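You operate a simulated robot arm through the tools that you are given. There is no shell and no other tool. Be economical: measure what you need, move in short steps, check, and stop when the job is done.

You are at the controls of a simulated robot arm. One attempt, no reset.

JOB
Tip the sample tin back into the small green crate and close the tin.
Fine: the tin goes back. Set down upright: tin.
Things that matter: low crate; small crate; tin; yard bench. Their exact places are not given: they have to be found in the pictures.

The check looks at the end state, three seconds after you hand in, the way a careful person would. Anything else that was tipped, shoved, dropped, spilled or broken makes it a failure.

ROBOT AND FRAMES
A 6-joint arm with a fingered hand on a trunk, on a base that drives. Base frame: it is fixed to the floor where the robot stands at the start and does not move with it; the origin is under the middle of the robot, x ahead of it, y to its left, z up; the surface under the hand at the start is at about z = 80. Units: cm, rad, N and s.
With the tool pointing down near the work surface it reaches from about 48 to 80 cm from the robot's upright axis, wherever it stands. Its first joint turns from -2.897 to 2.897 rad. Places, roughly: low crate (50x33x15 cm) [230, 80, 30]; small crate (30x22x12 cm) [50, -50, 80]; yard bench [60, -20, 80]. Payload 4 kg.
Tool frame: the origin (TCP) lies between the finger pads and is the grasp point; the fingertips stand 2 cm ahead of it; z points along the fingers, y is the line along which they close. Largest opening 14 cm; the body of the gripper starts 5.4 cm behind the TCP. The gripper is a hand of 3 fingers: y runs from the thumb to the fingers, the wrist lies at [0, 0, -21.5] in the tool frame.
Orientation is told as [roll, pitch, yaw] about the base's x, y, z axes, in that order, counted from this pose: with the fingers straight down and closing along the base's y, the tool's x points along the base's -x, its y along +y and its z along -z.

CONTROLS
- The arm moves only by the tool step_arm. Its argument "increments" is a list of rows, each a list of 6 numbers: the shift along the base's x, y, z in cm, then the turn, a rotation vector about the base's x, y, z in rad. In form: [[dx, dy, dz, ax, ay, az], ...]. A call has 1 to 10 rows; each row shifts and turns the commanded pose from where the row before left it. Rows are played at 5 a second. More than 5 cm and 0.15 rad between two rows, and nothing of the call is played. A pose out of reach is approached as far as the arm can. The call stops where the force on the tool passes 40 N (or 10 N more than at its start, if that is more) or the arm is blocked; 0.2 s more then pass. In this call time passes only in rows, and 0.2 s behind the last. The reply holds the time, the measured pose of the TCP, the force on the tool along the base axes, the opening and the grip force, in the units named above and with some noise, with the torque about the TCP (base axes, N m) and any sound that the robot's microphone picked up.
- Cameras (640 x 400 px; columns grow to the right, rows downward): "scene" is now at [5.96, 15.22, 155.97]; the picture's right is [-0.51, -0.86, 0.00], its down [-0.66, 0.39, -0.64] and it looks along [0.55, -0.32, -0.77] (base axes); focal length 269 px, centre (320, 200). "wrist" rides on the gripper at [7.4, -4.3, -7.9] in the tool frame; the picture's right is [0.50, 0.87, 0.00], its down [-0.59, 0.34, -0.73] and it looks along [-0.64, 0.37, 0.68] (tool axes); focal length 275 px, centre (320, 200).
- get_image(camera): a new picture of that camera. It takes no simulated time.
- lift_body(by): slides the trunk up (or, below 0, down) by that many cm; the arm and the scene camera ride with it, the base frame stays. It gives what a move gives, with no picture.
- base_move(legs): drives the robot by 1 to 6 legs, each [ahead, left, turn to the left] in cm, cm and rad, along the robot's own axes; the way and the turn of a leg run together, so that a leg with both is an arc; at most 150 cm and 3.142 rad a leg. The arm and the cameras ride along, it lands a little off, and it stops where it bumps. It gives what a move gives.
- finger_targets(finger1, finger2, thumb_bend): sets how far each is bent, from 0 (flat) to 1 (curled in); at 0.3 the hand is open as for a grip, at 0.7 the pads meet at the TCP. One left out holds its place. A second passes; each finger stops where it meets its share of the squeeze, and holds until it gets a number again. It is the only way to open and close the hand. It gives what a move gives, with no picture; readings hold the bend of each and the force on the fingers (four entries, about 0 where the hand has none), thumb and palm.
- head_to(pan, tilt): turns the head with the scene camera to pan (to the left, within 2.094 rad either way) and tilt (down, from -0.506 to 1.204), counted from straight ahead of the robot. It gives what a move gives.
- point_at(camera, pixels): for up to 12 pixels [column, row] of the newest picture of that camera ("zoom" is the newest enlarged one), the place [x, y, z] in the base frame of the surface seen there, good to about 0.2 cm, but the place of the scene camera against the robot may be out by one fixed shift of up to 2.5 cm in any direction. It takes no simulated time.
- zoom(camera, box): a new picture of the part [left, top, right, bottom] of that camera's present view, enlarged. It takes no simulated time.
- job_done(): hands the job in; it is judged then, once.

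Keep the steps short. Do not move on a guess: measure, check each grasp and each placing, and mend mistakes. In all there are 80 turns and 52 pictures (those below and enlarged ones count). Leave the gripper open and the arm clear of the work at the hand-in unless told otherwise, and finish with a single line.

The tools are called as a command line: name --pt "numbers of a row" for each row, then --argument value for the rest, lists and objects as JSON in quotes. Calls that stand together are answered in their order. step_arm: Moves the arm, as the interface text tells. Its arguments: {"type":"object","properties":{"increments":{"type":"array","items":{"type":"array","items":{"type":"number"}}}},"required":["increments"]} The other tools are called the same way: lift_body (by) slides the trunk up or down; finger_targets (finger1, finger2, thumb_bend) moves the fingers one by one; base_move (legs) drives the base; head_to (pan, tilt) turns the head that bears the scene camera; get_image (camera) takes a picture; point_at (camera, pixels) gives the place of the surface under pixels of a picture; zoom (camera, box) takes an enlarged picture of a part of a camera's view; job_done () hands the job in.

At the start:

```text
time_s: 0.0
position: [48.61, -3.31, 124.09]
tcp_rot: [0.0, 0.0, 0.001]
contact_force: [-0.2, 0.6, 0.6]
ft_torque: [-0.02, 0.01, -0.02]
gripper_width: 14.02
grasp_force: 0.0
shape: jaw
bend: [0.3, 0.3, 0.3]
finger forces: [0.0, 0.0, 0.0, 0.1, 0.1, 0.0]
trunk travel left (down, up): [-15.0, 44.0]
robot x, y, heading: [-0.18, -0.1, -0.004]
head pan, tilt: [-0.534, 0.881]
```

scene: 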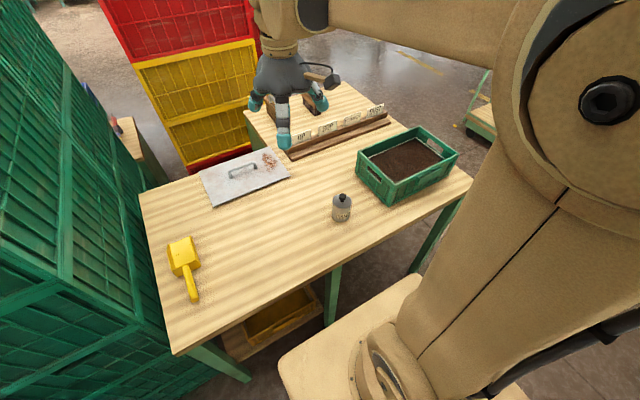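
wrist: 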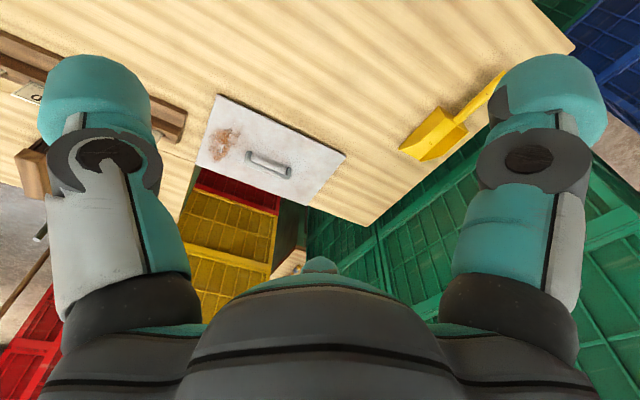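

I see a small grey tin near pixel (342,208) and the green crate with soil near (405,165). I'll enlarge the tin and the area around it.

zoom --camera "scene" --box '[300, 170, 380, 220]'

zoom --camera "scene" --box '[240, 80, 480, 230]'

point_at --camera "scene" --pixels '[[342, 196], [342, 202], [342, 215], [358, 168], [386, 204], [456, 154], [416, 129], [400, 160], [300, 220], [243, 170], [185, 245], [192, 290]]'

```text
8.00 times, centred on (340, 195) of scene
```

zoom: 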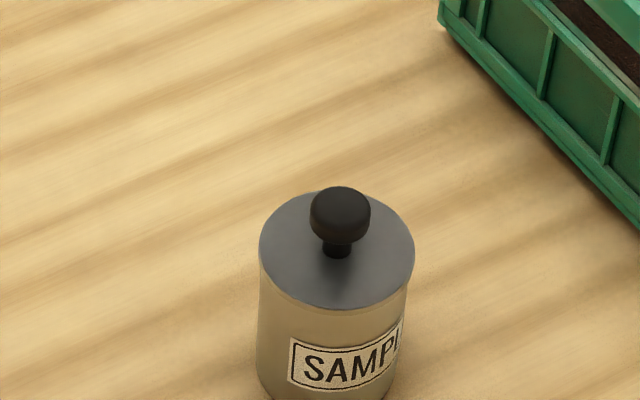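

```text
2.67 times, centred on (360, 155) of scene
```

zoom: 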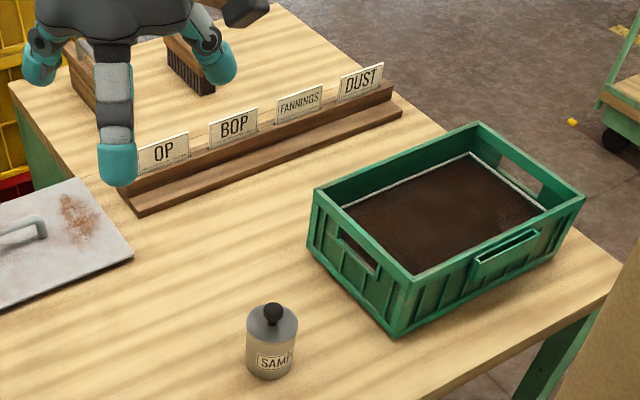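

```text
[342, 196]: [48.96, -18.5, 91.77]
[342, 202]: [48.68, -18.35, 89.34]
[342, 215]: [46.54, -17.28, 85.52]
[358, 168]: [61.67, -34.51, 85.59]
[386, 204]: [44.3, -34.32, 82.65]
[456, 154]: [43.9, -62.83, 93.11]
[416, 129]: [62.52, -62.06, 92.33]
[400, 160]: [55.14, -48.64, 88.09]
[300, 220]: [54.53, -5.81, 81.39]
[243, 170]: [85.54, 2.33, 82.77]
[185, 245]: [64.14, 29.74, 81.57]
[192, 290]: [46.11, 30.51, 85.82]
```

The tin's lid knob is near (48.8,-18.4), with a scene-camera shift of up to 2.5 cm still unknown. I'll bring the open hand above the tin and measure it with the wrist camera.

step_arm --pt "0 -3.8 -3 0 0 0" --pt "0 -3.8 -3 0 0 0" --pt "0 -3.8 -3 0 0 0" --pt "0 -3.7 -3 0 0 0" --pt "0 0 0 0 0 0"

get_image --camera "wrist"

get_image --camera "scene"

```text
time_s: 1.2
position: [48.62, -18.51, 112.14]
tcp_rot: [-0.001, 0.002, 0.0]
contact_force: [0.3, -0.4, -0.1]
ft_torque: [0.02, 0.03, 0.02]
gripper_width: 14.0
grasp_force: 0.0
shape: jaw
bend: [0.3, 0.3, 0.3]
finger forces: [0.1, 0.1, 0.0, 0.0, 0.1, 0.1]
trunk travel left (down, up): [-15.0, 44.0]
robot x, y, heading: [-0.09, 0.1, -0.002]
head pan, tilt: [-0.534, 0.881]
```

```text
47 pictures are left
```

wrist: 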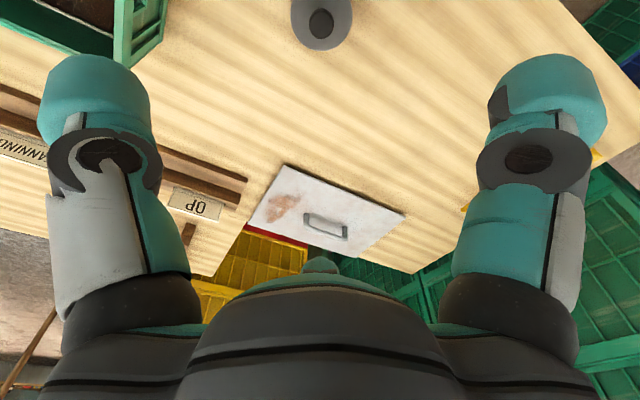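

```text
46 pictures are left
```

scene: 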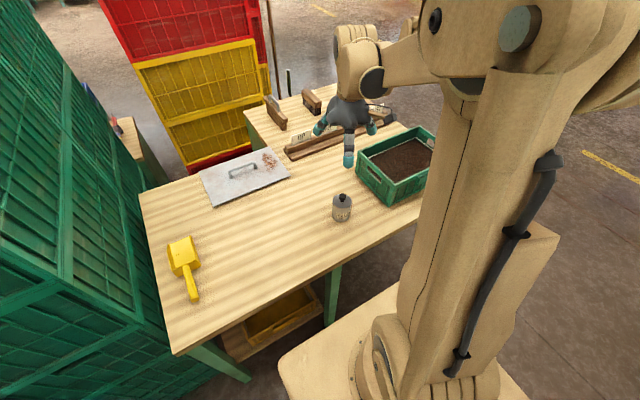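

The tin shows at (321,20) in the wrist picture. I'll measure the knob, lid and bench there.

point_at --camera "wrist" --pixels '[[321, 23], [314, 18], [328, 18], [321, 14], [321, 32], [297, 20], [347, 20], [320, 42], [250, 60], [400, 60], [135, 60], [160, 15]]'

zoom --camera "wrist" --box '[240, 0, 400, 100]'

point_at --camera "scene" --pixels '[[342, 196], [342, 202], [300, 220], [378, 171]]'

```text
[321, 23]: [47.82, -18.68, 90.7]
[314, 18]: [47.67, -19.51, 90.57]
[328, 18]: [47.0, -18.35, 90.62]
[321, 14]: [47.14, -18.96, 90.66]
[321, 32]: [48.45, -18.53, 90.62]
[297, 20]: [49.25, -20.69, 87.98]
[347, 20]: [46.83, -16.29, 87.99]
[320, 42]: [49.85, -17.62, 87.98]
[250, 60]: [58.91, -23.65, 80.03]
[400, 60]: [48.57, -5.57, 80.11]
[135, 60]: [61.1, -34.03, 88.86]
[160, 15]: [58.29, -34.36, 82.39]
```

```text
4.00 times, centred on (320, 50) of wrist
```

zoom: 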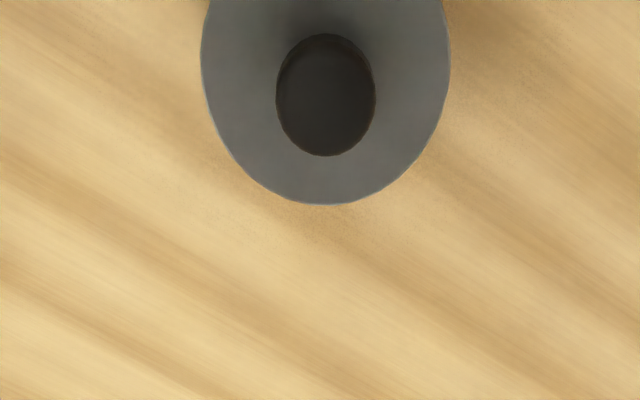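

```text
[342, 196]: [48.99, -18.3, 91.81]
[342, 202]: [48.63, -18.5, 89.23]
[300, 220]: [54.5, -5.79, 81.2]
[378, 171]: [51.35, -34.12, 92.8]
```

The knob's centre is about (47.85,-18.75), its top is at z 90.65, the lid at 88.0 and the bench at 80.05. The scene camera therefore reads about 1 cm high. I'll go down to z 97 over the knob and check.

step_arm --pt "-0.77 -0.24 -3.8 0 0 0" --pt "0 0 -3.8 0 0 0" --pt "0 0 -3.8 0 0 0" --pt "0 0 -3.7 0 0 0" --pt "0 0 0 0 0 0"

get_image --camera "wrist"

point_at --camera "wrist" --pixels '[[320, 98], [305, 98], [335, 98], [320, 85], [320, 110], [320, 120], [280, 100], [360, 100], [320, 140]]'

```text
time_s: 2.4
position: [47.96, -18.78, 96.86]
tcp_rot: [-0.001, 0.0, 0.001]
contact_force: [-0.2, 0.0, 0.6]
ft_torque: [0.01, 0.01, 0.0]
gripper_width: 13.99
grasp_force: 0.2
shape: jaw
bend: [0.3, 0.3, 0.3]
finger forces: [0.1, 0.0, 0.0, 0.0, 0.1, 0.0]
trunk travel left (down, up): [-15.0, 44.0]
robot x, y, heading: [0.02, 0.09, 0.0]
head pan, tilt: [-0.534, 0.881]
```

```text
44 pictures are left
```

wrist: 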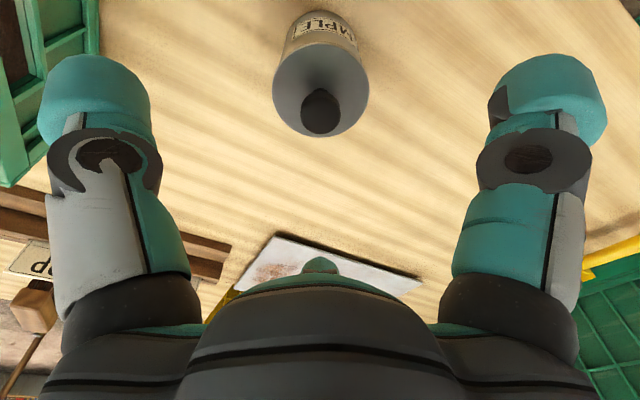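

```text
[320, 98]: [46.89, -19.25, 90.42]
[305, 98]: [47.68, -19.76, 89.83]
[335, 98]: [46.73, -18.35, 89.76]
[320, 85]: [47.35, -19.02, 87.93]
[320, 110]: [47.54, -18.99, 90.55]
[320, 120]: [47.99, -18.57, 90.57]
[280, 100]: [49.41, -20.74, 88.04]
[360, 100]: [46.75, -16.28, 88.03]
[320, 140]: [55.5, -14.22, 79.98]
```

The knob is centred under the hand to within about 0.2 cm. I'll lower to TCP z 90.6, so the tips stop just above the lid plate.

step_arm --pt "-0.15 0 -2.5 0 0 0" --pt "0 0 -2.5 0 0 0" --pt "0 0 -1.2 0 0 0" --pt "0 0 0 0 0 0"

finger_targets --finger1 0.58 --finger2 0.58 --thumb_bend 0.58

get_image --camera "wrist"

zoom --camera "scene" --box '[280, 130, 400, 230]'

```text
time_s: 3.4
position: [47.84, -18.67, 90.55]
tcp_rot: [0.0, 0.0, 0.0]
contact_force: [0.4, 0.2, -0.6]
ft_torque: [0.01, -0.03, 0.0]
gripper_width: 13.98
grasp_force: 0.1
shape: jaw
bend: [0.3, 0.3, 0.3]
finger forces: [0.0, 0.1, 0.1, 0.0, 0.0, 0.1]
trunk travel left (down, up): [-15.0, 44.0]
robot x, y, heading: [-0.19, -0.08, -0.002]
head pan, tilt: [-0.534, 0.881]
```

```text
time_s: 4.4
position: [47.79, -18.66, 90.44]
tcp_rot: [0.0, 0.0, 0.001]
contact_force: [0.4, -1.1, 0.6]
ft_torque: [-0.02, -0.05, -0.04]
gripper_width: 4.38
grasp_force: 0.7
shape: fingers
bend: [0.57, 0.56, 0.57]
finger forces: [0.4, 0.5, 0.1, 0.0, 1.0, 0.0]
trunk travel left (down, up): [-15.0, 44.0]
robot x, y, heading: [-0.23, 0.17, 0.004]
head pan, tilt: [-0.534, 0.881]
```

```text
43 pictures are left
```

wrist: 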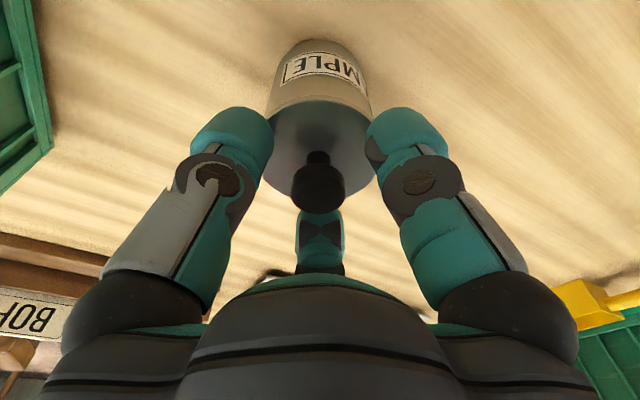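

```text
4.00 times, centred on (340, 180) of scene
```

zoom: 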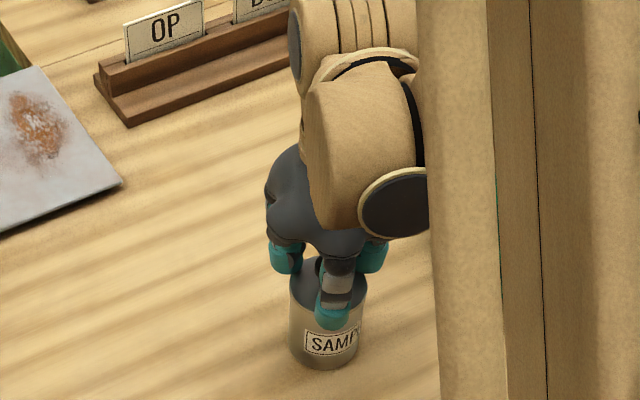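

The fingers are evenly around the knob with hardly any force on them. I'll close them fully on it.

finger_targets --finger1 0.7 --finger2 0.7 --thumb_bend 0.7

get_image --camera "wrist"

```text
time_s: 5.4
position: [47.93, -18.6, 90.43]
tcp_rot: [0.001, 0.0, 0.001]
contact_force: [-0.2, -0.3, -0.3]
ft_torque: [-0.03, -0.03, -0.01]
gripper_width: 2.82
grasp_force: 16.8
shape: fingers
bend: [0.62, 0.61, 0.63]
finger forces: [9.3, 9.4, 0.0, 0.0, 15.1, 0.1]
trunk travel left (down, up): [-15.0, 44.0]
robot x, y, heading: [0.06, 0.03, 0.0]
head pan, tilt: [-0.534, 0.881]
heard: snap
```

```text
41 pictures are left
```

wrist: 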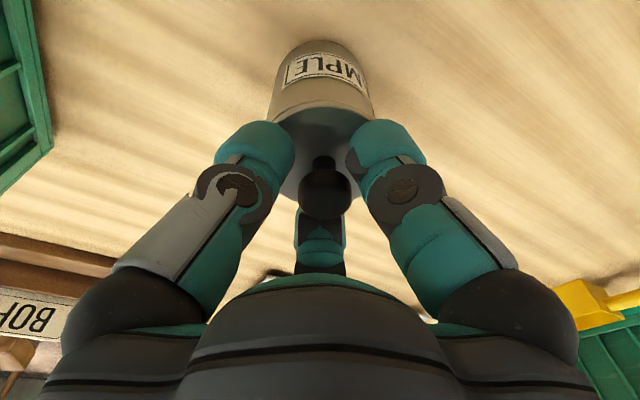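

The grip holds at 17 N, and there was a "snap". I'll lift in small steps and watch whether the lid comes off or the tin rises too.

step_arm --pt "0 0 0.4 0 0 0" --pt "0 0 0.4 0 0 0" --pt "0 0 0.4 0 0 0" --pt "0 0 0.4 0 0 0" --pt "0 0 0 0 0 0"

get_image --camera "wrist"

zoom --camera "scene" --box '[300, 170, 380, 220]'

```text
time_s: 6.6
position: [47.86, -18.76, 92.5]
tcp_rot: [0.001, -0.001, 0.0]
contact_force: [-0.3, 0.3, -0.4]
ft_torque: [-0.01, 0.0, -0.02]
gripper_width: 2.83
grasp_force: 16.4
shape: fingers
bend: [0.62, 0.61, 0.63]
finger forces: [9.3, 9.6, 0.1, 0.1, 14.7, 0.0]
trunk travel left (down, up): [-15.0, 44.0]
robot x, y, heading: [0.44, -0.04, -0.0]
head pan, tilt: [-0.534, 0.881]
```

```text
40 pictures are left
```

wrist: 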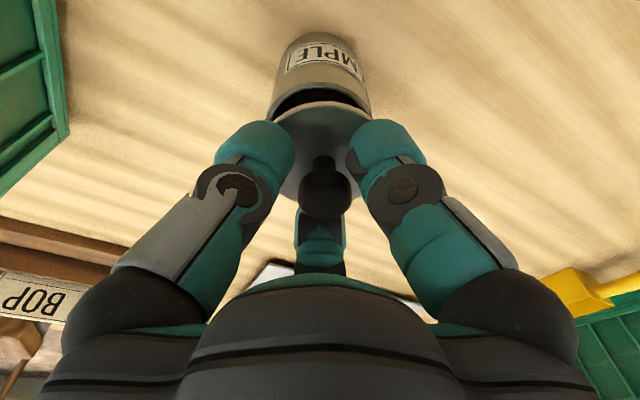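

```text
8.00 times, centred on (340, 195) of scene
```

zoom: 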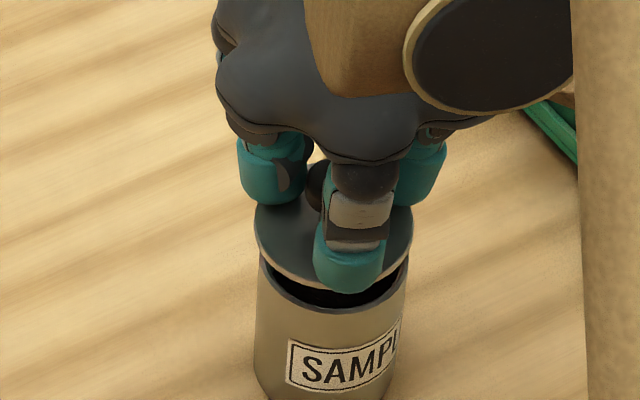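

The lid came off cleanly and the tin stayed on the bench. I'll raise the lid and carry it to the empty bench spot at about (53,-4).

step_arm --pt "0 0 3 0 0 0" --pt "0 0 4 0 0 0" --pt "1.3 3.7 0 0 0 0" --pt "1.3 3.7 0 0 0 0" --pt "1.3 3.7 0 0 0 0" --pt "1.2 3.7 0 0 0 0" --pt "0 0 -4 0 0 0" --pt "0 0 -4 0 0 0" --pt "0 0 -3 0 0 0" --pt "0 0 0 0 0 0"

get_image --camera "wrist"

zoom --camera "scene" --box '[240, 150, 400, 250]'

```text
time_s: 8.8
position: [52.69, -3.88, 88.34]
tcp_rot: [-0.001, 0.0, 0.0]
contact_force: [-0.5, -0.1, -0.6]
ft_torque: [-0.02, -0.01, 0.01]
gripper_width: 1.66
grasp_force: 9.3
shape: fingers
bend: [0.64, 0.63, 0.68]
finger forces: [6.7, 7.0, 0.1, 0.0, 4.9, 0.0]
trunk travel left (down, up): [-15.0, 44.0]
robot x, y, heading: [0.09, 0.04, -0.002]
head pan, tilt: [-0.534, 0.881]
```

```text
38 pictures are left
```

wrist: 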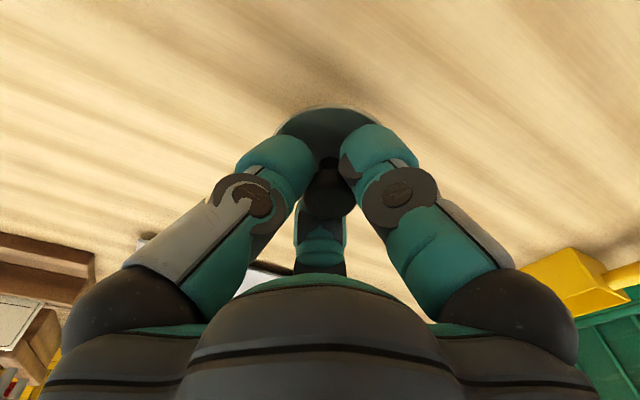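

```text
4.00 times, centred on (320, 200) of scene
```

zoom: 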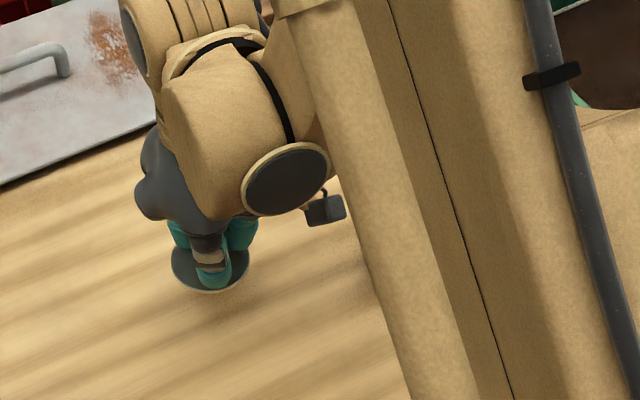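

The grip width fell to 1.66 cm, so the fingers have shifted on the knob. The lid is still held and level, so I'll lower gently now and look for contact.

step_arm --pt "0 0 -1 0 0 0" --pt "0 0 -1 0 0 0" --pt "0 0 -0.7 0 0 0" --pt "0 0 -0.5 0 0 0" --pt "0 0 -0.3 0 0 0" --pt "0 0 0 0 0 0"

get_image --camera "wrist"

zoom --camera "scene" --box '[260, 190, 340, 240]'

```text
time_s: 10.2
position: [52.69, -3.87, 84.84]
tcp_rot: [0.0, 0.0, 0.002]
contact_force: [0.8, 0.1, -0.1]
ft_torque: [-0.01, -0.01, -0.01]
gripper_width: 1.66
grasp_force: 9.3
shape: fingers
bend: [0.64, 0.63, 0.68]
finger forces: [6.6, 7.2, 0.0, 0.0, 4.9, 0.0]
trunk travel left (down, up): [-15.0, 44.0]
robot x, y, heading: [-0.04, -0.15, -0.005]
head pan, tilt: [-0.534, 0.881]
```

```text
36 pictures are left
```

wrist: 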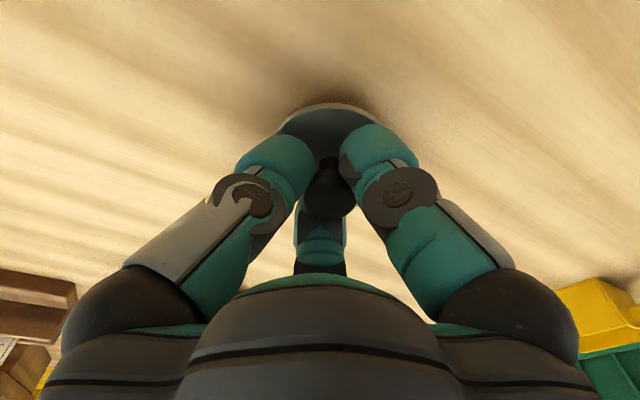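

```text
8.00 times, centred on (300, 215) of scene
```

zoom: 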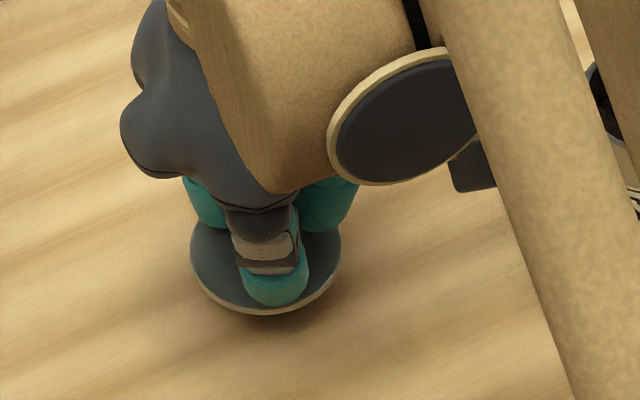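

The lid is still a little above the bench with no contact. I'll go on in 0.3 cm steps.

step_arm --pt "0 0 -0.3 0 0 0" --pt "0 0 -0.3 0 0 0" --pt "0 0 -0.3 0 0 0" --pt "0 0 -0.3 0 0 0" --pt "0 0 0 0 0 0"

point_at --camera "wrist" --pixels '[[325, 125], [320, 116], [325, 104]]'

```text
time_s: 11.4
position: [52.78, -3.93, 83.7]
tcp_rot: [-0.001, -0.001, -0.001]
contact_force: [0.2, -0.7, 0.1]
ft_torque: [-0.04, 0.0, 0.0]
gripper_width: 1.61
grasp_force: 9.6
shape: fingers
bend: [0.64, 0.63, 0.68]
finger forces: [6.7, 7.1, 0.0, 0.0, 4.9, 0.1]
trunk travel left (down, up): [-15.0, 44.0]
robot x, y, heading: [0.15, 0.2, 0.003]
head pan, tilt: [-0.534, 0.881]
```

```text
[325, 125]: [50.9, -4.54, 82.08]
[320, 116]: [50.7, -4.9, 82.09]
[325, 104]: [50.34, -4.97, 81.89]
```

The lid top sits 2.75 cm under the TCP, so about 0.5 cm remains. I'll go down in 0.15 cm steps until something pushes back.

step_arm --pt "0 0 -0.15 0 0 0" --pt "0 0 -0.15 0 0 0" --pt "0 0 -0.15 0 0 0" --pt "0 0 0 0 0 0"

get_image --camera "wrist"

zoom --camera "scene" --box '[260, 190, 340, 240]'

```text
time_s: 12.2
position: [52.83, -3.94, 83.5]
tcp_rot: [-0.001, -0.002, 0.0]
contact_force: [2.7, -0.5, 32.3]
ft_torque: [0.28, -0.21, -0.05]
gripper_width: 1.53
grasp_force: 23.0
shape: fingers
bend: [0.64, 0.63, 0.68]
finger forces: [14.5, 24.8, 0.1, 0.0, 7.3, 0.0]
trunk travel left (down, up): [-15.0, 44.0]
robot x, y, heading: [-0.03, 0.39, -0.002]
head pan, tilt: [-0.534, 0.881]
stopped in row 4: the force on the tool passed its limit at 44 N (the readings are from after the stop); the commanded pose is now the measured one
```

```text
34 pictures are left
```

wrist: 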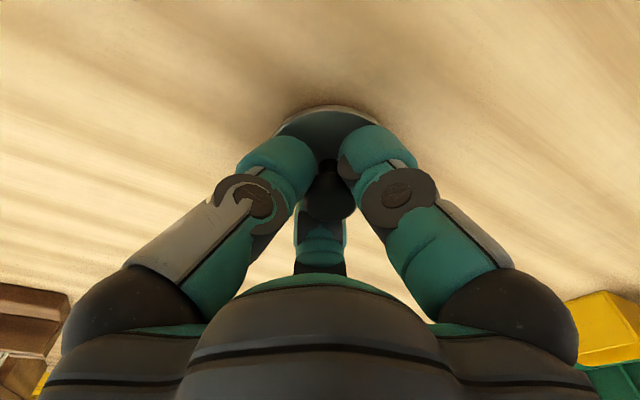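

```text
8.00 times, centred on (300, 215) of scene
```

zoom: 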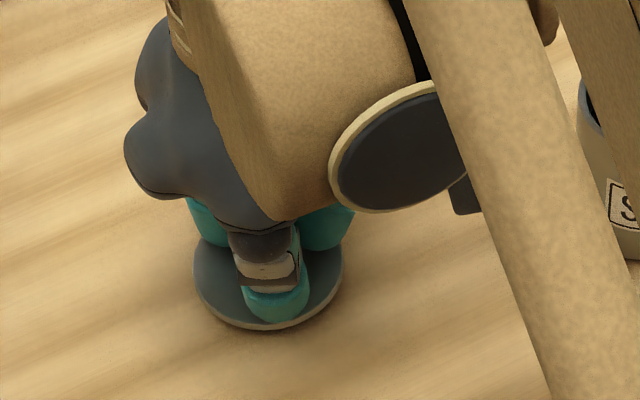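

The lid is on the bench with 32 N pushing back. I'll ease up slightly and open the fingers.

step_arm --pt "0 0 0.1 0 0 0" --pt "0 0 0 0 0 0"

finger_targets --finger1 0.5 --finger2 0.5 --thumb_bend 0.5

finger_targets --finger1 0.3 --finger2 0.3 --thumb_bend 0.3

step_arm --pt "0 0 3 0 0 0" --pt "0 0 4 0 0 0" --pt "0 0 4 0 0 0" --pt "0 0 4 0 0 0" --pt "0 0 0 0 0 0"

get_image --camera "wrist"

```text
time_s: 12.8
position: [52.86, -3.92, 83.49]
tcp_rot: [0.002, -0.003, 0.0]
contact_force: [-0.1, 1.9, 30.5]
ft_torque: [0.31, -0.17, 0.0]
gripper_width: 1.57
grasp_force: 23.0
shape: fingers
bend: [0.64, 0.63, 0.68]
finger forces: [14.1, 23.6, 0.0, 0.0, 7.2, 0.0]
trunk travel left (down, up): [-15.0, 44.0]
robot x, y, heading: [0.05, -0.09, 0.003]
head pan, tilt: [-0.534, 0.881]
```

```text
time_s: 13.1
position: [52.8, -3.86, 83.68]
tcp_rot: [0.001, -0.005, -0.001]
contact_force: [1.3, -0.7, 40.0]
ft_torque: [0.52, -0.22, -0.02]
gripper_width: 4.53
grasp_force: 21.3
shape: fingers
bend: [0.59, 0.58, 0.5]
finger forces: [16.7, 25.6, 0.0, 0.1, 0.0, 0.0]
trunk travel left (down, up): [-15.0, 44.0]
robot x, y, heading: [-0.13, -0.06, 0.003]
head pan, tilt: [-0.534, 0.881]
stopped: the force on the tool passed its limit at 44 N (the readings are from after the stop); the commanded pose is now the measured one
```

```text
time_s: 14.1
position: [52.9, -3.96, 83.44]
tcp_rot: [0.0, -0.002, 0.001]
contact_force: [-0.3, -2.4, 19.4]
ft_torque: [0.2, -0.01, 0.0]
gripper_width: 8.39
grasp_force: 10.0
shape: fingers
bend: [0.47, 0.45, 0.3]
finger forces: [9.8, 10.3, 0.1, 0.1, 0.0, 0.0]
trunk travel left (down, up): [-15.0, 44.0]
robot x, y, heading: [-0.0, 0.11, 0.0]
head pan, tilt: [-0.534, 0.881]
```

```text
time_s: 15.3
position: [52.95, -3.71, 98.54]
tcp_rot: [0.0, -0.002, 0.001]
contact_force: [-0.1, 0.6, -1.0]
ft_torque: [-0.03, -0.02, -0.01]
gripper_width: 12.37
grasp_force: 0.1
shape: fingers
bend: [0.3, 0.3, 0.3]
finger forces: [0.1, 0.1, 0.1, 0.1, 0.0, 0.1]
trunk travel left (down, up): [-15.0, 44.0]
robot x, y, heading: [0.05, -0.06, -0.001]
head pan, tilt: [-0.534, 0.881]
```

```text
32 pictures are left
```

wrist: 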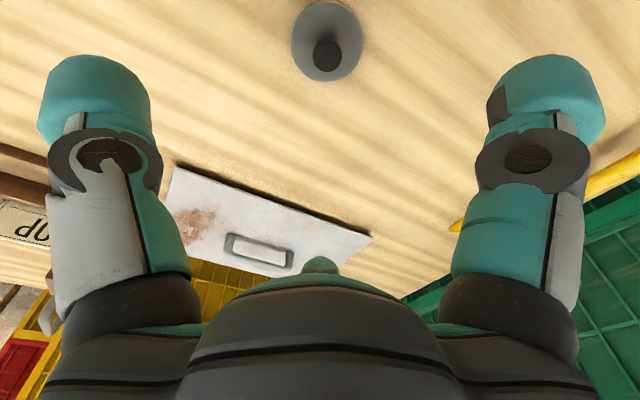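

The lid rests flat on the bench at (327,45) in the wrist picture. I'll record its place.

point_at --camera "wrist" --pixels '[[327, 44], [327, 60], [327, 70], [327, 78], [300, 45], [352, 45], [305, 60], [327, 10]]'

zoom --camera "scene" --box '[240, 130, 480, 280]'

```text
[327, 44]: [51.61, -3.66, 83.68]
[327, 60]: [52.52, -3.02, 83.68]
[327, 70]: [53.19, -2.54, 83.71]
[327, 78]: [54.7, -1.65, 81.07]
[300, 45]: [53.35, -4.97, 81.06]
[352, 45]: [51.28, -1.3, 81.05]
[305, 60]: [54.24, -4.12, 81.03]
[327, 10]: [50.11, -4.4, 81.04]
```

```text
2.67 times, centred on (360, 205) of scene
```

zoom: 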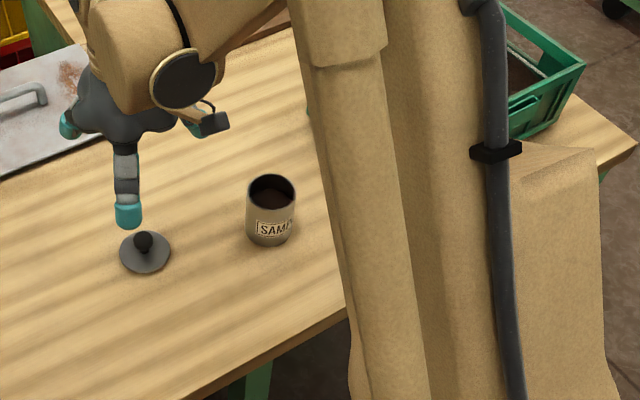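

The lid's knob centre is (52.4,-3.1), and the open tin has dark leaf in it. Next I'll move over the tin and measure its rim.

step_arm --pt "0 0 4 0 0 0" --pt "-1.3 -3.75 0 0 0 0" --pt "-1.3 -3.75 0 0 0 0" --pt "-1.3 -3.75 0 0 0 0" --pt "-1.2 -3.75 0 0 0 0" --pt "0 0 0 0 0 0"

get_image --camera "wrist"

zoom --camera "wrist" --box '[240, 0, 400, 100]'

```text
time_s: 16.7
position: [47.97, -19.08, 102.51]
tcp_rot: [0.001, -0.001, 0.0]
contact_force: [0.6, 0.6, -0.3]
ft_torque: [0.0, 0.02, -0.01]
gripper_width: 12.39
grasp_force: 0.0
shape: fingers
bend: [0.3, 0.3, 0.3]
finger forces: [0.0, 0.0, 0.1, 0.0, 0.0, 0.1]
trunk travel left (down, up): [-15.0, 44.0]
robot x, y, heading: [0.21, -0.03, -0.001]
head pan, tilt: [-0.534, 0.881]
```

```text
30 pictures are left
```

wrist: 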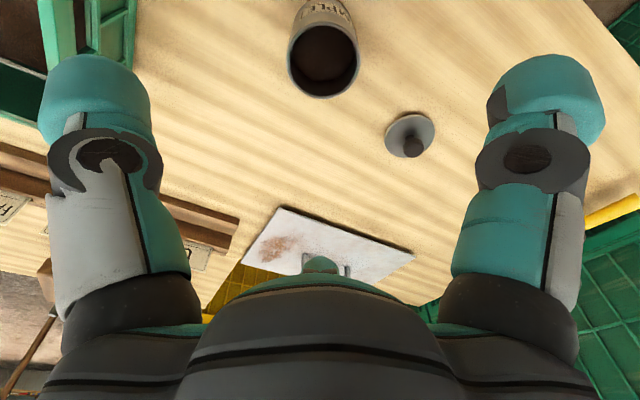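

```text
4.00 times, centred on (320, 50) of wrist
```

zoom: 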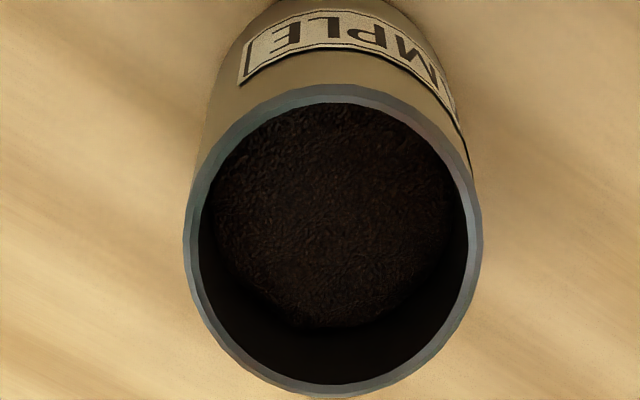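

I'll measure the rim on this enlarged view.

point_at --camera "zoom" --pixels '[[193, 235], [474, 235], [332, 95], [332, 389], [240, 350], [425, 350], [240, 128], [420, 125], [330, 250]]'

```text
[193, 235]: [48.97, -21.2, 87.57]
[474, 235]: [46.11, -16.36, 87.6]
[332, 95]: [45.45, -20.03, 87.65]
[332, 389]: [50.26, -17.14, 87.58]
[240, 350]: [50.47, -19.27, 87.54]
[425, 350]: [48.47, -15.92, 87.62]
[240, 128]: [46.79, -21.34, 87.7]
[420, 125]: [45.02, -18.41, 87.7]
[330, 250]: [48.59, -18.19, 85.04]
```

The rim centre is (47.75,-18.65,87.6), the diameter about 5.7 and the contents lie at z 85. I'll lower around the tin to TCP z 85.6.

step_arm --pt "-0.2 0.4 -4 0 0 0" --pt "0 0 -4 0 0 0" --pt "0 0 -4 0 0 0" --pt "0 0 -2.5 0 0 0" --pt "0 0 -2.3 0 0 0" --pt "0 0 0 0 0 0"

finger_targets --finger1 0.48 --finger2 0.48 --thumb_bend 0.48

get_image --camera "wrist"

```text
time_s: 18.1
position: [47.82, -18.41, 85.58]
tcp_rot: [0.001, -0.002, 0.001]
contact_force: [0.8, 0.0, 0.2]
ft_torque: [-0.02, 0.02, 0.0]
gripper_width: 12.4
grasp_force: 0.2
shape: fingers
bend: [0.3, 0.3, 0.3]
finger forces: [0.0, 0.0, 0.0, 0.0, 0.0, 0.0]
trunk travel left (down, up): [-15.0, 44.0]
robot x, y, heading: [0.1, 0.2, -0.006]
head pan, tilt: [-0.534, 0.881]
```

```text
time_s: 19.1
position: [47.81, -18.5, 85.47]
tcp_rot: [0.002, -0.002, 0.001]
contact_force: [0.8, -0.1, 0.3]
ft_torque: [-0.02, 0.02, 0.0]
gripper_width: 7.04
grasp_force: 0.0
shape: fingers
bend: [0.48, 0.48, 0.48]
finger forces: [0.0, 0.0, 0.1, 0.0, 0.0, 0.1]
trunk travel left (down, up): [-15.0, 44.0]
robot x, y, heading: [0.19, 0.18, 0.001]
head pan, tilt: [-0.534, 0.881]
```

```text
28 pictures are left
```

wrist: 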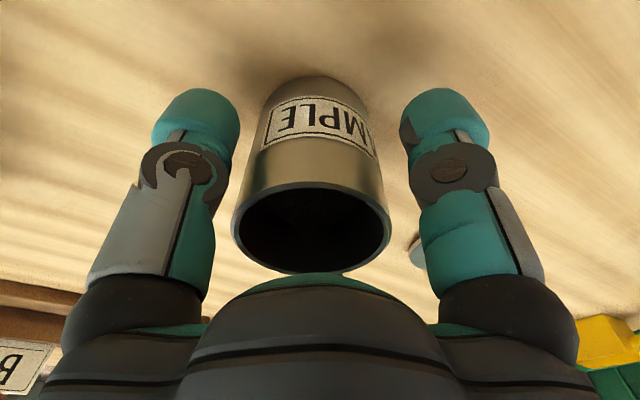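

The tin sits centred between the digits, so I'll close on it.

finger_targets --finger1 0.62 --finger2 0.62 --thumb_bend 0.62

get_image --camera "wrist"

```text
time_s: 20.1
position: [47.8, -18.42, 85.65]
tcp_rot: [-0.001, -0.002, 0.0]
contact_force: [-0.3, -0.4, -0.6]
ft_torque: [0.0, 0.01, -0.02]
gripper_width: 4.89
grasp_force: 18.5
shape: fingers
bend: [0.56, 0.54, 0.56]
finger forces: [9.2, 12.0, 0.0, 0.1, 15.8, 0.1]
trunk travel left (down, up): [-15.0, 44.0]
robot x, y, heading: [0.49, -0.2, -0.001]
head pan, tilt: [-0.534, 0.881]
```

```text
27 pictures are left
```

wrist: 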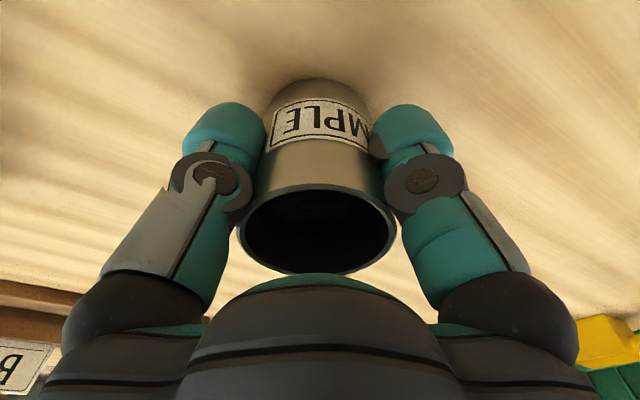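

The tin is gripped at 18 N. I'll lift it 2 cm and check that it comes along upright.

step_arm --pt "0 0 0.7 0 0 0" --pt "0 0 0.7 0 0 0" --pt "0 0 0.7 0 0 0" --pt "0 0 0 0 0 0" --pt "0 0 0 0 0 0"

get_image --camera "wrist"

```text
time_s: 21.3
position: [47.69, -18.57, 87.8]
tcp_rot: [0.0, -0.002, -0.001]
contact_force: [0.2, -0.2, -1.0]
ft_torque: [0.0, -0.04, 0.03]
gripper_width: 4.91
grasp_force: 18.5
shape: fingers
bend: [0.56, 0.54, 0.56]
finger forces: [9.2, 12.1, 0.0, 0.1, 15.7, 0.0]
trunk travel left (down, up): [-15.0, 44.0]
robot x, y, heading: [0.04, 0.03, -0.001]
head pan, tilt: [-0.534, 0.881]
```

```text
26 pictures are left
```

wrist: 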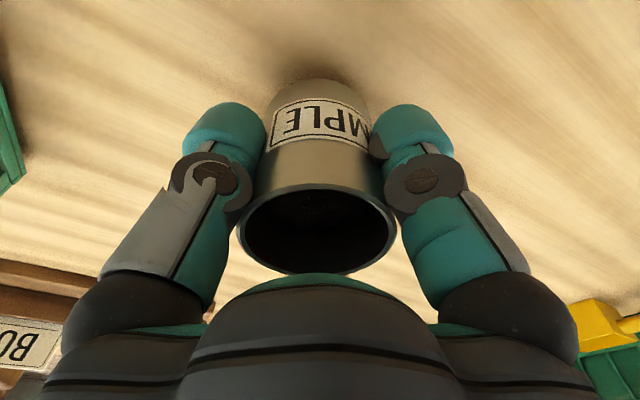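

The tin is held firmly and upright. I'll raise it well above the crate wall and carry it towards the crate centre, about (52.5,-50).

step_arm --pt "0 0 3 0 0 0" --pt "0 0 4.5 0 0 0" --pt "0 0 4.5 0 0 0" --pt "0 0 4.5 0 0 0" --pt "0 0 4.5 0 0 0" --pt "0 0 3.2 0 0 0" --pt "0.4 -3 0 0 0 0" --pt "0.7 -4.5 0 0 0 0" --pt "0.7 -4.5 0 0 0 0" --pt "0.7 -4.5 0 0 0 0"

step_arm --pt "0.7 -4.5 0 0 0 0" --pt "0.7 -4.5 0 0 0 0" --pt "0.7 -4.0 0 0 0 0" --pt "0.2 -2 0 0 0 0" --pt "0 0 0 0 0 0"

get_image --camera "scene"

get_image --camera "wrist"

```text
time_s: 23.5
position: [50.13, -35.53, 111.85]
tcp_rot: [0.003, -0.003, 0.0]
contact_force: [0.0, 0.0, -1.1]
ft_torque: [0.02, -0.01, 0.0]
gripper_width: 4.9
grasp_force: 18.7
shape: fingers
bend: [0.56, 0.54, 0.56]
finger forces: [9.0, 12.3, 0.1, 0.0, 15.6, 0.1]
trunk travel left (down, up): [-15.0, 44.0]
robot x, y, heading: [0.03, -0.5, 0.007]
head pan, tilt: [-0.534, 0.881]
```

```text
time_s: 24.7
position: [52.46, -50.41, 112.1]
tcp_rot: [-0.001, -0.004, -0.001]
contact_force: [-0.5, -0.2, -0.6]
ft_torque: [0.0, -0.06, -0.01]
gripper_width: 4.87
grasp_force: 18.1
shape: fingers
bend: [0.56, 0.54, 0.56]
finger forces: [8.9, 12.5, 0.0, 0.0, 15.6, 0.0]
trunk travel left (down, up): [-15.0, 44.0]
robot x, y, heading: [0.25, -0.04, 0.002]
head pan, tilt: [-0.534, 0.881]
```

```text
25 pictures are left
```

scene: 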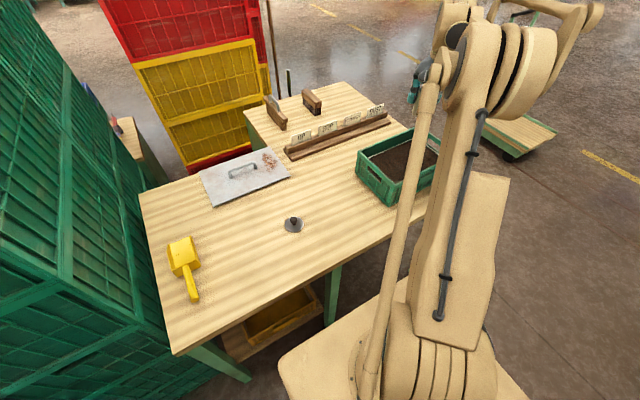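

```text
24 pictures are left
```

wrist: 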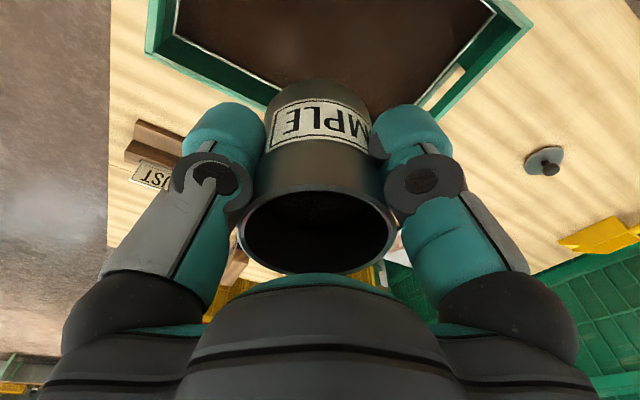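

I'll check the crate's inner edges against the tin's place with the wrist camera.

point_at --camera "wrist" --pixels '[[160, 45], [270, 92], [525, 22], [440, 110], [430, 80], [300, 40], [180, 33], [490, 12]]'

```text
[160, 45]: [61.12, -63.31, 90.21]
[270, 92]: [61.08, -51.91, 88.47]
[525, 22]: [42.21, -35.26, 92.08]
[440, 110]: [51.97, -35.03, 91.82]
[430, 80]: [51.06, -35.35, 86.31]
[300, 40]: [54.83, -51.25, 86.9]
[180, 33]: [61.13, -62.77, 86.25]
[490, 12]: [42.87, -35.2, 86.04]
```

The crate's inside spans x 41 to 61 and y -63 to -35, and the tin is over its middle. I'll start tilting about x, with the opening turning towards +y between the two fingers, by 0.9 rad first.

step_arm --pt "-0.5 0 1.5 -0.15 0 0" --pt "-0.4 0 1.5 -0.15 0 0" --pt "0 0 0 -0.15 0 0" --pt "0 0 0 -0.15 0 0" --pt "0 0 0 -0.15 0 0" --pt "0 0 0 -0.15 0 0" --pt "0 0 0 0 0 0"

get_image --camera "scene"

get_image --camera "wrist"

```text
time_s: 26.3
position: [51.66, -49.96, 114.74]
tcp_rot: [-0.9, -0.002, 0.003]
contact_force: [-0.5, 0.4, -0.8]
ft_torque: [-0.04, 0.03, -0.02]
gripper_width: 4.87
grasp_force: 18.8
shape: fingers
bend: [0.56, 0.54, 0.56]
finger forces: [9.0, 13.0, 0.0, 0.0, 15.6, 0.0]
trunk travel left (down, up): [-15.0, 44.0]
robot x, y, heading: [0.13, 0.07, 0.003]
head pan, tilt: [-0.534, 0.881]
```

```text
23 pictures are left
```

scene: 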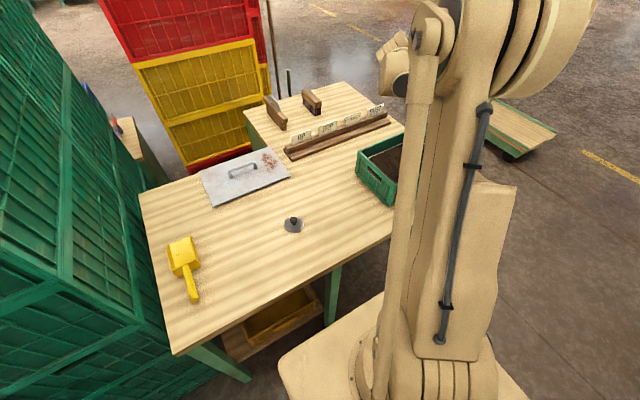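

```text
22 pictures are left
```

wrist: 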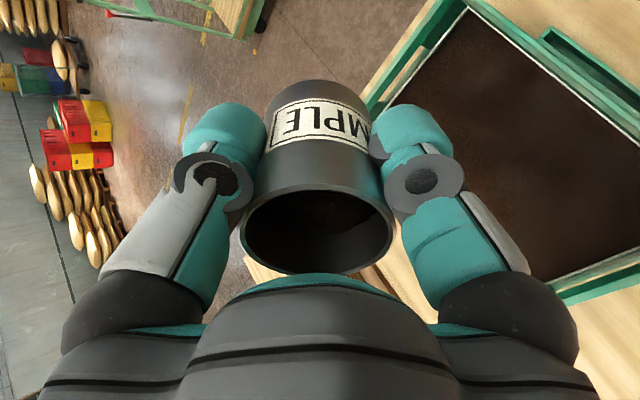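

The tilt goes as commanded and the tin still stands over the crate. I'll tilt on to about 1.6 rad in gentler steps.

step_arm --pt "0 0 0 -0.1 0 0" --pt "0 0 0 -0.1 0 0" --pt "0 0 0 -0.1 0 0" --pt "0 0 0 -0.1 0 0" --pt "0 0 0 -0.1 0 0" --pt "0 0 0 -0.1 0 0" --pt "0 0 0 -0.1 0 0" --pt "0 0 0 0 0 0"

get_image --camera "wrist"

```text
time_s: 28.1
position: [51.61, -50.1, 114.85]
tcp_rot: [-1.601, -0.002, 0.002]
contact_force: [-0.4, 0.2, -1.5]
ft_torque: [0.02, 0.0, 0.01]
gripper_width: 4.86
grasp_force: 18.7
shape: fingers
bend: [0.56, 0.54, 0.56]
finger forces: [8.9, 13.3, 0.1, 0.0, 15.3, 0.0]
trunk travel left (down, up): [-15.0, 44.0]
robot x, y, heading: [0.24, 0.19, -0.004]
head pan, tilt: [-0.534, 0.881]
```

```text
21 pictures are left
```

wrist: 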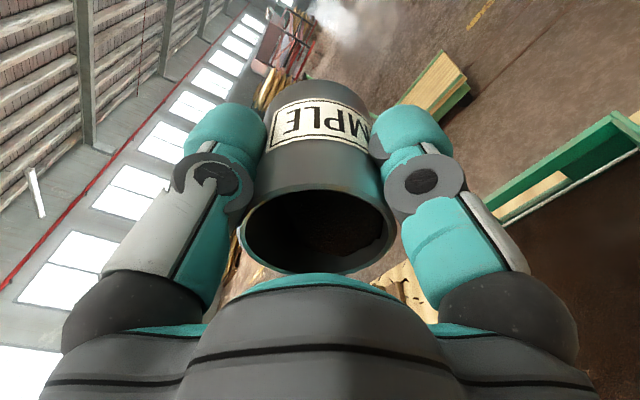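

At 1.6 rad leaf is moving but still in the tin. I'll raise a little for wall clearance, tilt on to about 2.2 rad and dwell.

step_arm --pt "0 0 1 -0.1 0 0" --pt "0 0 1 -0.1 0 0" --pt "0 0 1 -0.1 0 0" --pt "0 0 1 -0.1 0 0" --pt "0 0 0.5 -0.1 0 0" --pt "0 0 0.5 -0.1 0 0" --pt "0 0 0 0 0 0" --pt "0 0 0 0 0 0" --pt "0 0 0 0 0 0" --pt "0 0 0 0 0 0"

get_image --camera "wrist"

zoom --camera "wrist" --box '[220, 160, 412, 280]'

```text
time_s: 30.3
position: [51.45, -50.05, 119.83]
tcp_rot: [-2.201, 0.003, 0.001]
contact_force: [0.7, 0.5, -0.7]
ft_torque: [0.04, -0.01, 0.0]
gripper_width: 4.85
grasp_force: 18.6
shape: fingers
bend: [0.56, 0.54, 0.56]
finger forces: [8.9, 13.3, 0.0, 0.0, 15.1, 0.0]
trunk travel left (down, up): [-15.0, 44.0]
robot x, y, heading: [0.06, -0.13, -0.006]
head pan, tilt: [-0.534, 0.881]
```

```text
20 pictures are left
```

wrist: 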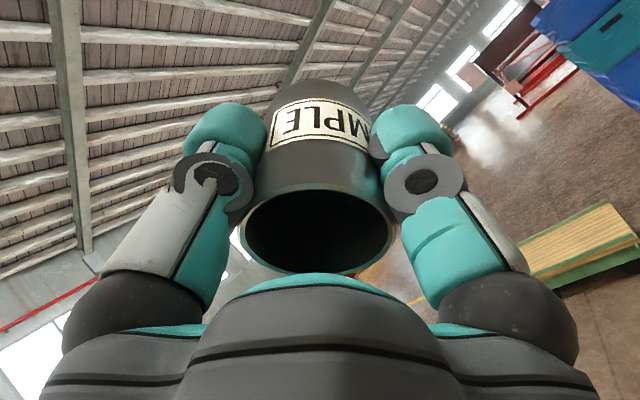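

```text
3.33 times, centred on (316, 220) of wrist
```

zoom: 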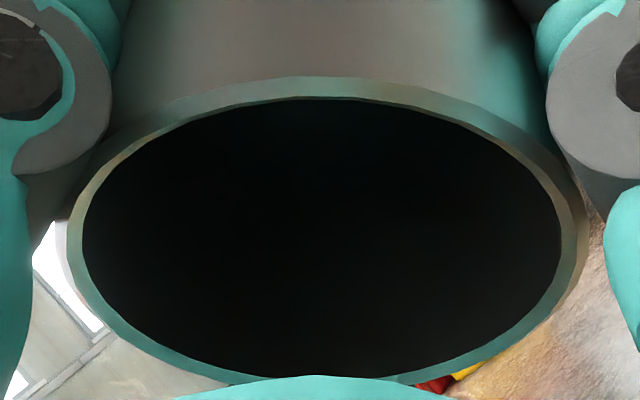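

The inside looks dark. I'll measure how deep the surface lies compared with the rim to see whether the tin is empty.

point_at --camera "zoom" --pixels '[[320, 88], [320, 150], [320, 200], [320, 250], [320, 300], [320, 350], [200, 200], [450, 200]]'

```text
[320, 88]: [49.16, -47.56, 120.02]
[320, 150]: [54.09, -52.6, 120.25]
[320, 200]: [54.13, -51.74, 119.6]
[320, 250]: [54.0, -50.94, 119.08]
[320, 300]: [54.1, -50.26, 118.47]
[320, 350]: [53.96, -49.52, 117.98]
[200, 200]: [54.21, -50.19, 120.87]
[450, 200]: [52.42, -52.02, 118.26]
```

The inner wall shows bare 4.4 cm down, where the leaf used to be 2.6 cm down, so it has poured out. I'll tilt a little more to be sure, then bring the tin back upright.

step_arm --pt "0 0 2 -0.1 0 0" --pt "0 0 2 -0.1 0 0" --pt "0 0 0 0 0 0" --pt "0 0 0 0 0 0" --pt "0 0 0 0 0 0" --pt "0 0 0 0 0 0" --pt "0 0 0 0.1 0 0" --pt "0 0 0 0.1 0 0" --pt "0 0 -1 0.15 0 0" --pt "0 0 -1 0.15 0 0"

step_arm --pt "0 0 0 0.15 0 0" --pt "0 0 0 0.15 0 0" --pt "0 0 0 0.15 0 0" --pt "0 0 0 0.15 0 0" --pt "0 0 0 0.15 0 0" --pt "0 0 0 0.15 0 0" --pt "0 0 0 0.15 0 0" --pt "0 0 0 0.15 0 0" --pt "0 0 0 0.15 0 0" --pt "0 0 0 0.15 0 0"

step_arm --pt "0 0 0 0.15 0 0" --pt "0 0 0 0.15 0 0" --pt "0 0 0 0.1 0 0" --pt "0 0 0 0 0 0"

zoom --camera "wrist" --box '[160, 0, 640, 300]'

```text
time_s: 32.5
position: [51.46, -50.02, 122.01]
tcp_rot: [-1.896, -0.001, 0.001]
contact_force: [0.3, 0.0, -0.7]
ft_torque: [0.01, 0.0, -0.01]
gripper_width: 4.85
grasp_force: 18.6
shape: fingers
bend: [0.56, 0.54, 0.56]
finger forces: [8.8, 13.4, 0.0, 0.0, 14.9, 0.0]
trunk travel left (down, up): [-15.0, 44.0]
robot x, y, heading: [-0.05, -0.07, -0.001]
head pan, tilt: [-0.534, 0.881]
```

```text
time_s: 34.7
position: [51.59, -50.18, 121.91]
tcp_rot: [-0.396, -0.001, 0.003]
contact_force: [0.1, 0.9, -0.6]
ft_torque: [0.04, 0.0, -0.01]
gripper_width: 4.81
grasp_force: 17.8
shape: fingers
bend: [0.56, 0.54, 0.56]
finger forces: [9.0, 13.1, 0.0, 0.0, 14.4, 0.0]
trunk travel left (down, up): [-15.0, 44.0]
robot x, y, heading: [0.1, 0.12, -0.002]
head pan, tilt: [-0.534, 0.881]
```

```text
time_s: 35.7
position: [51.53, -50.06, 121.84]
tcp_rot: [0.001, -0.002, -0.001]
contact_force: [-0.1, 0.5, -0.8]
ft_torque: [0.01, 0.01, 0.04]
gripper_width: 4.85
grasp_force: 18.4
shape: fingers
bend: [0.56, 0.54, 0.56]
finger forces: [9.2, 13.0, 0.1, 0.1, 14.4, 0.0]
trunk travel left (down, up): [-15.0, 44.0]
robot x, y, heading: [-0.04, -0.13, 0.001]
head pan, tilt: [-0.534, 0.881]
```

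```text
1.33 times, centred on (400, 150) of wrist
```

zoom: 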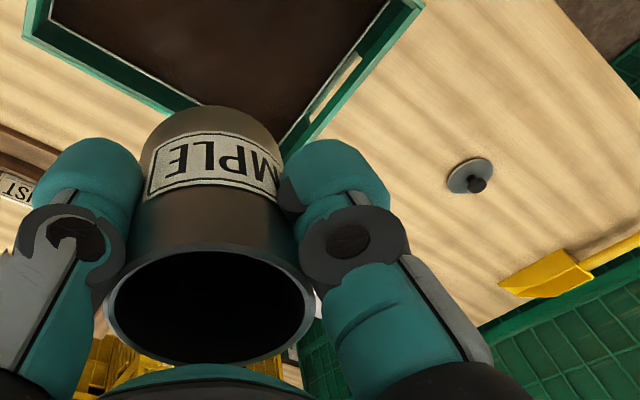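

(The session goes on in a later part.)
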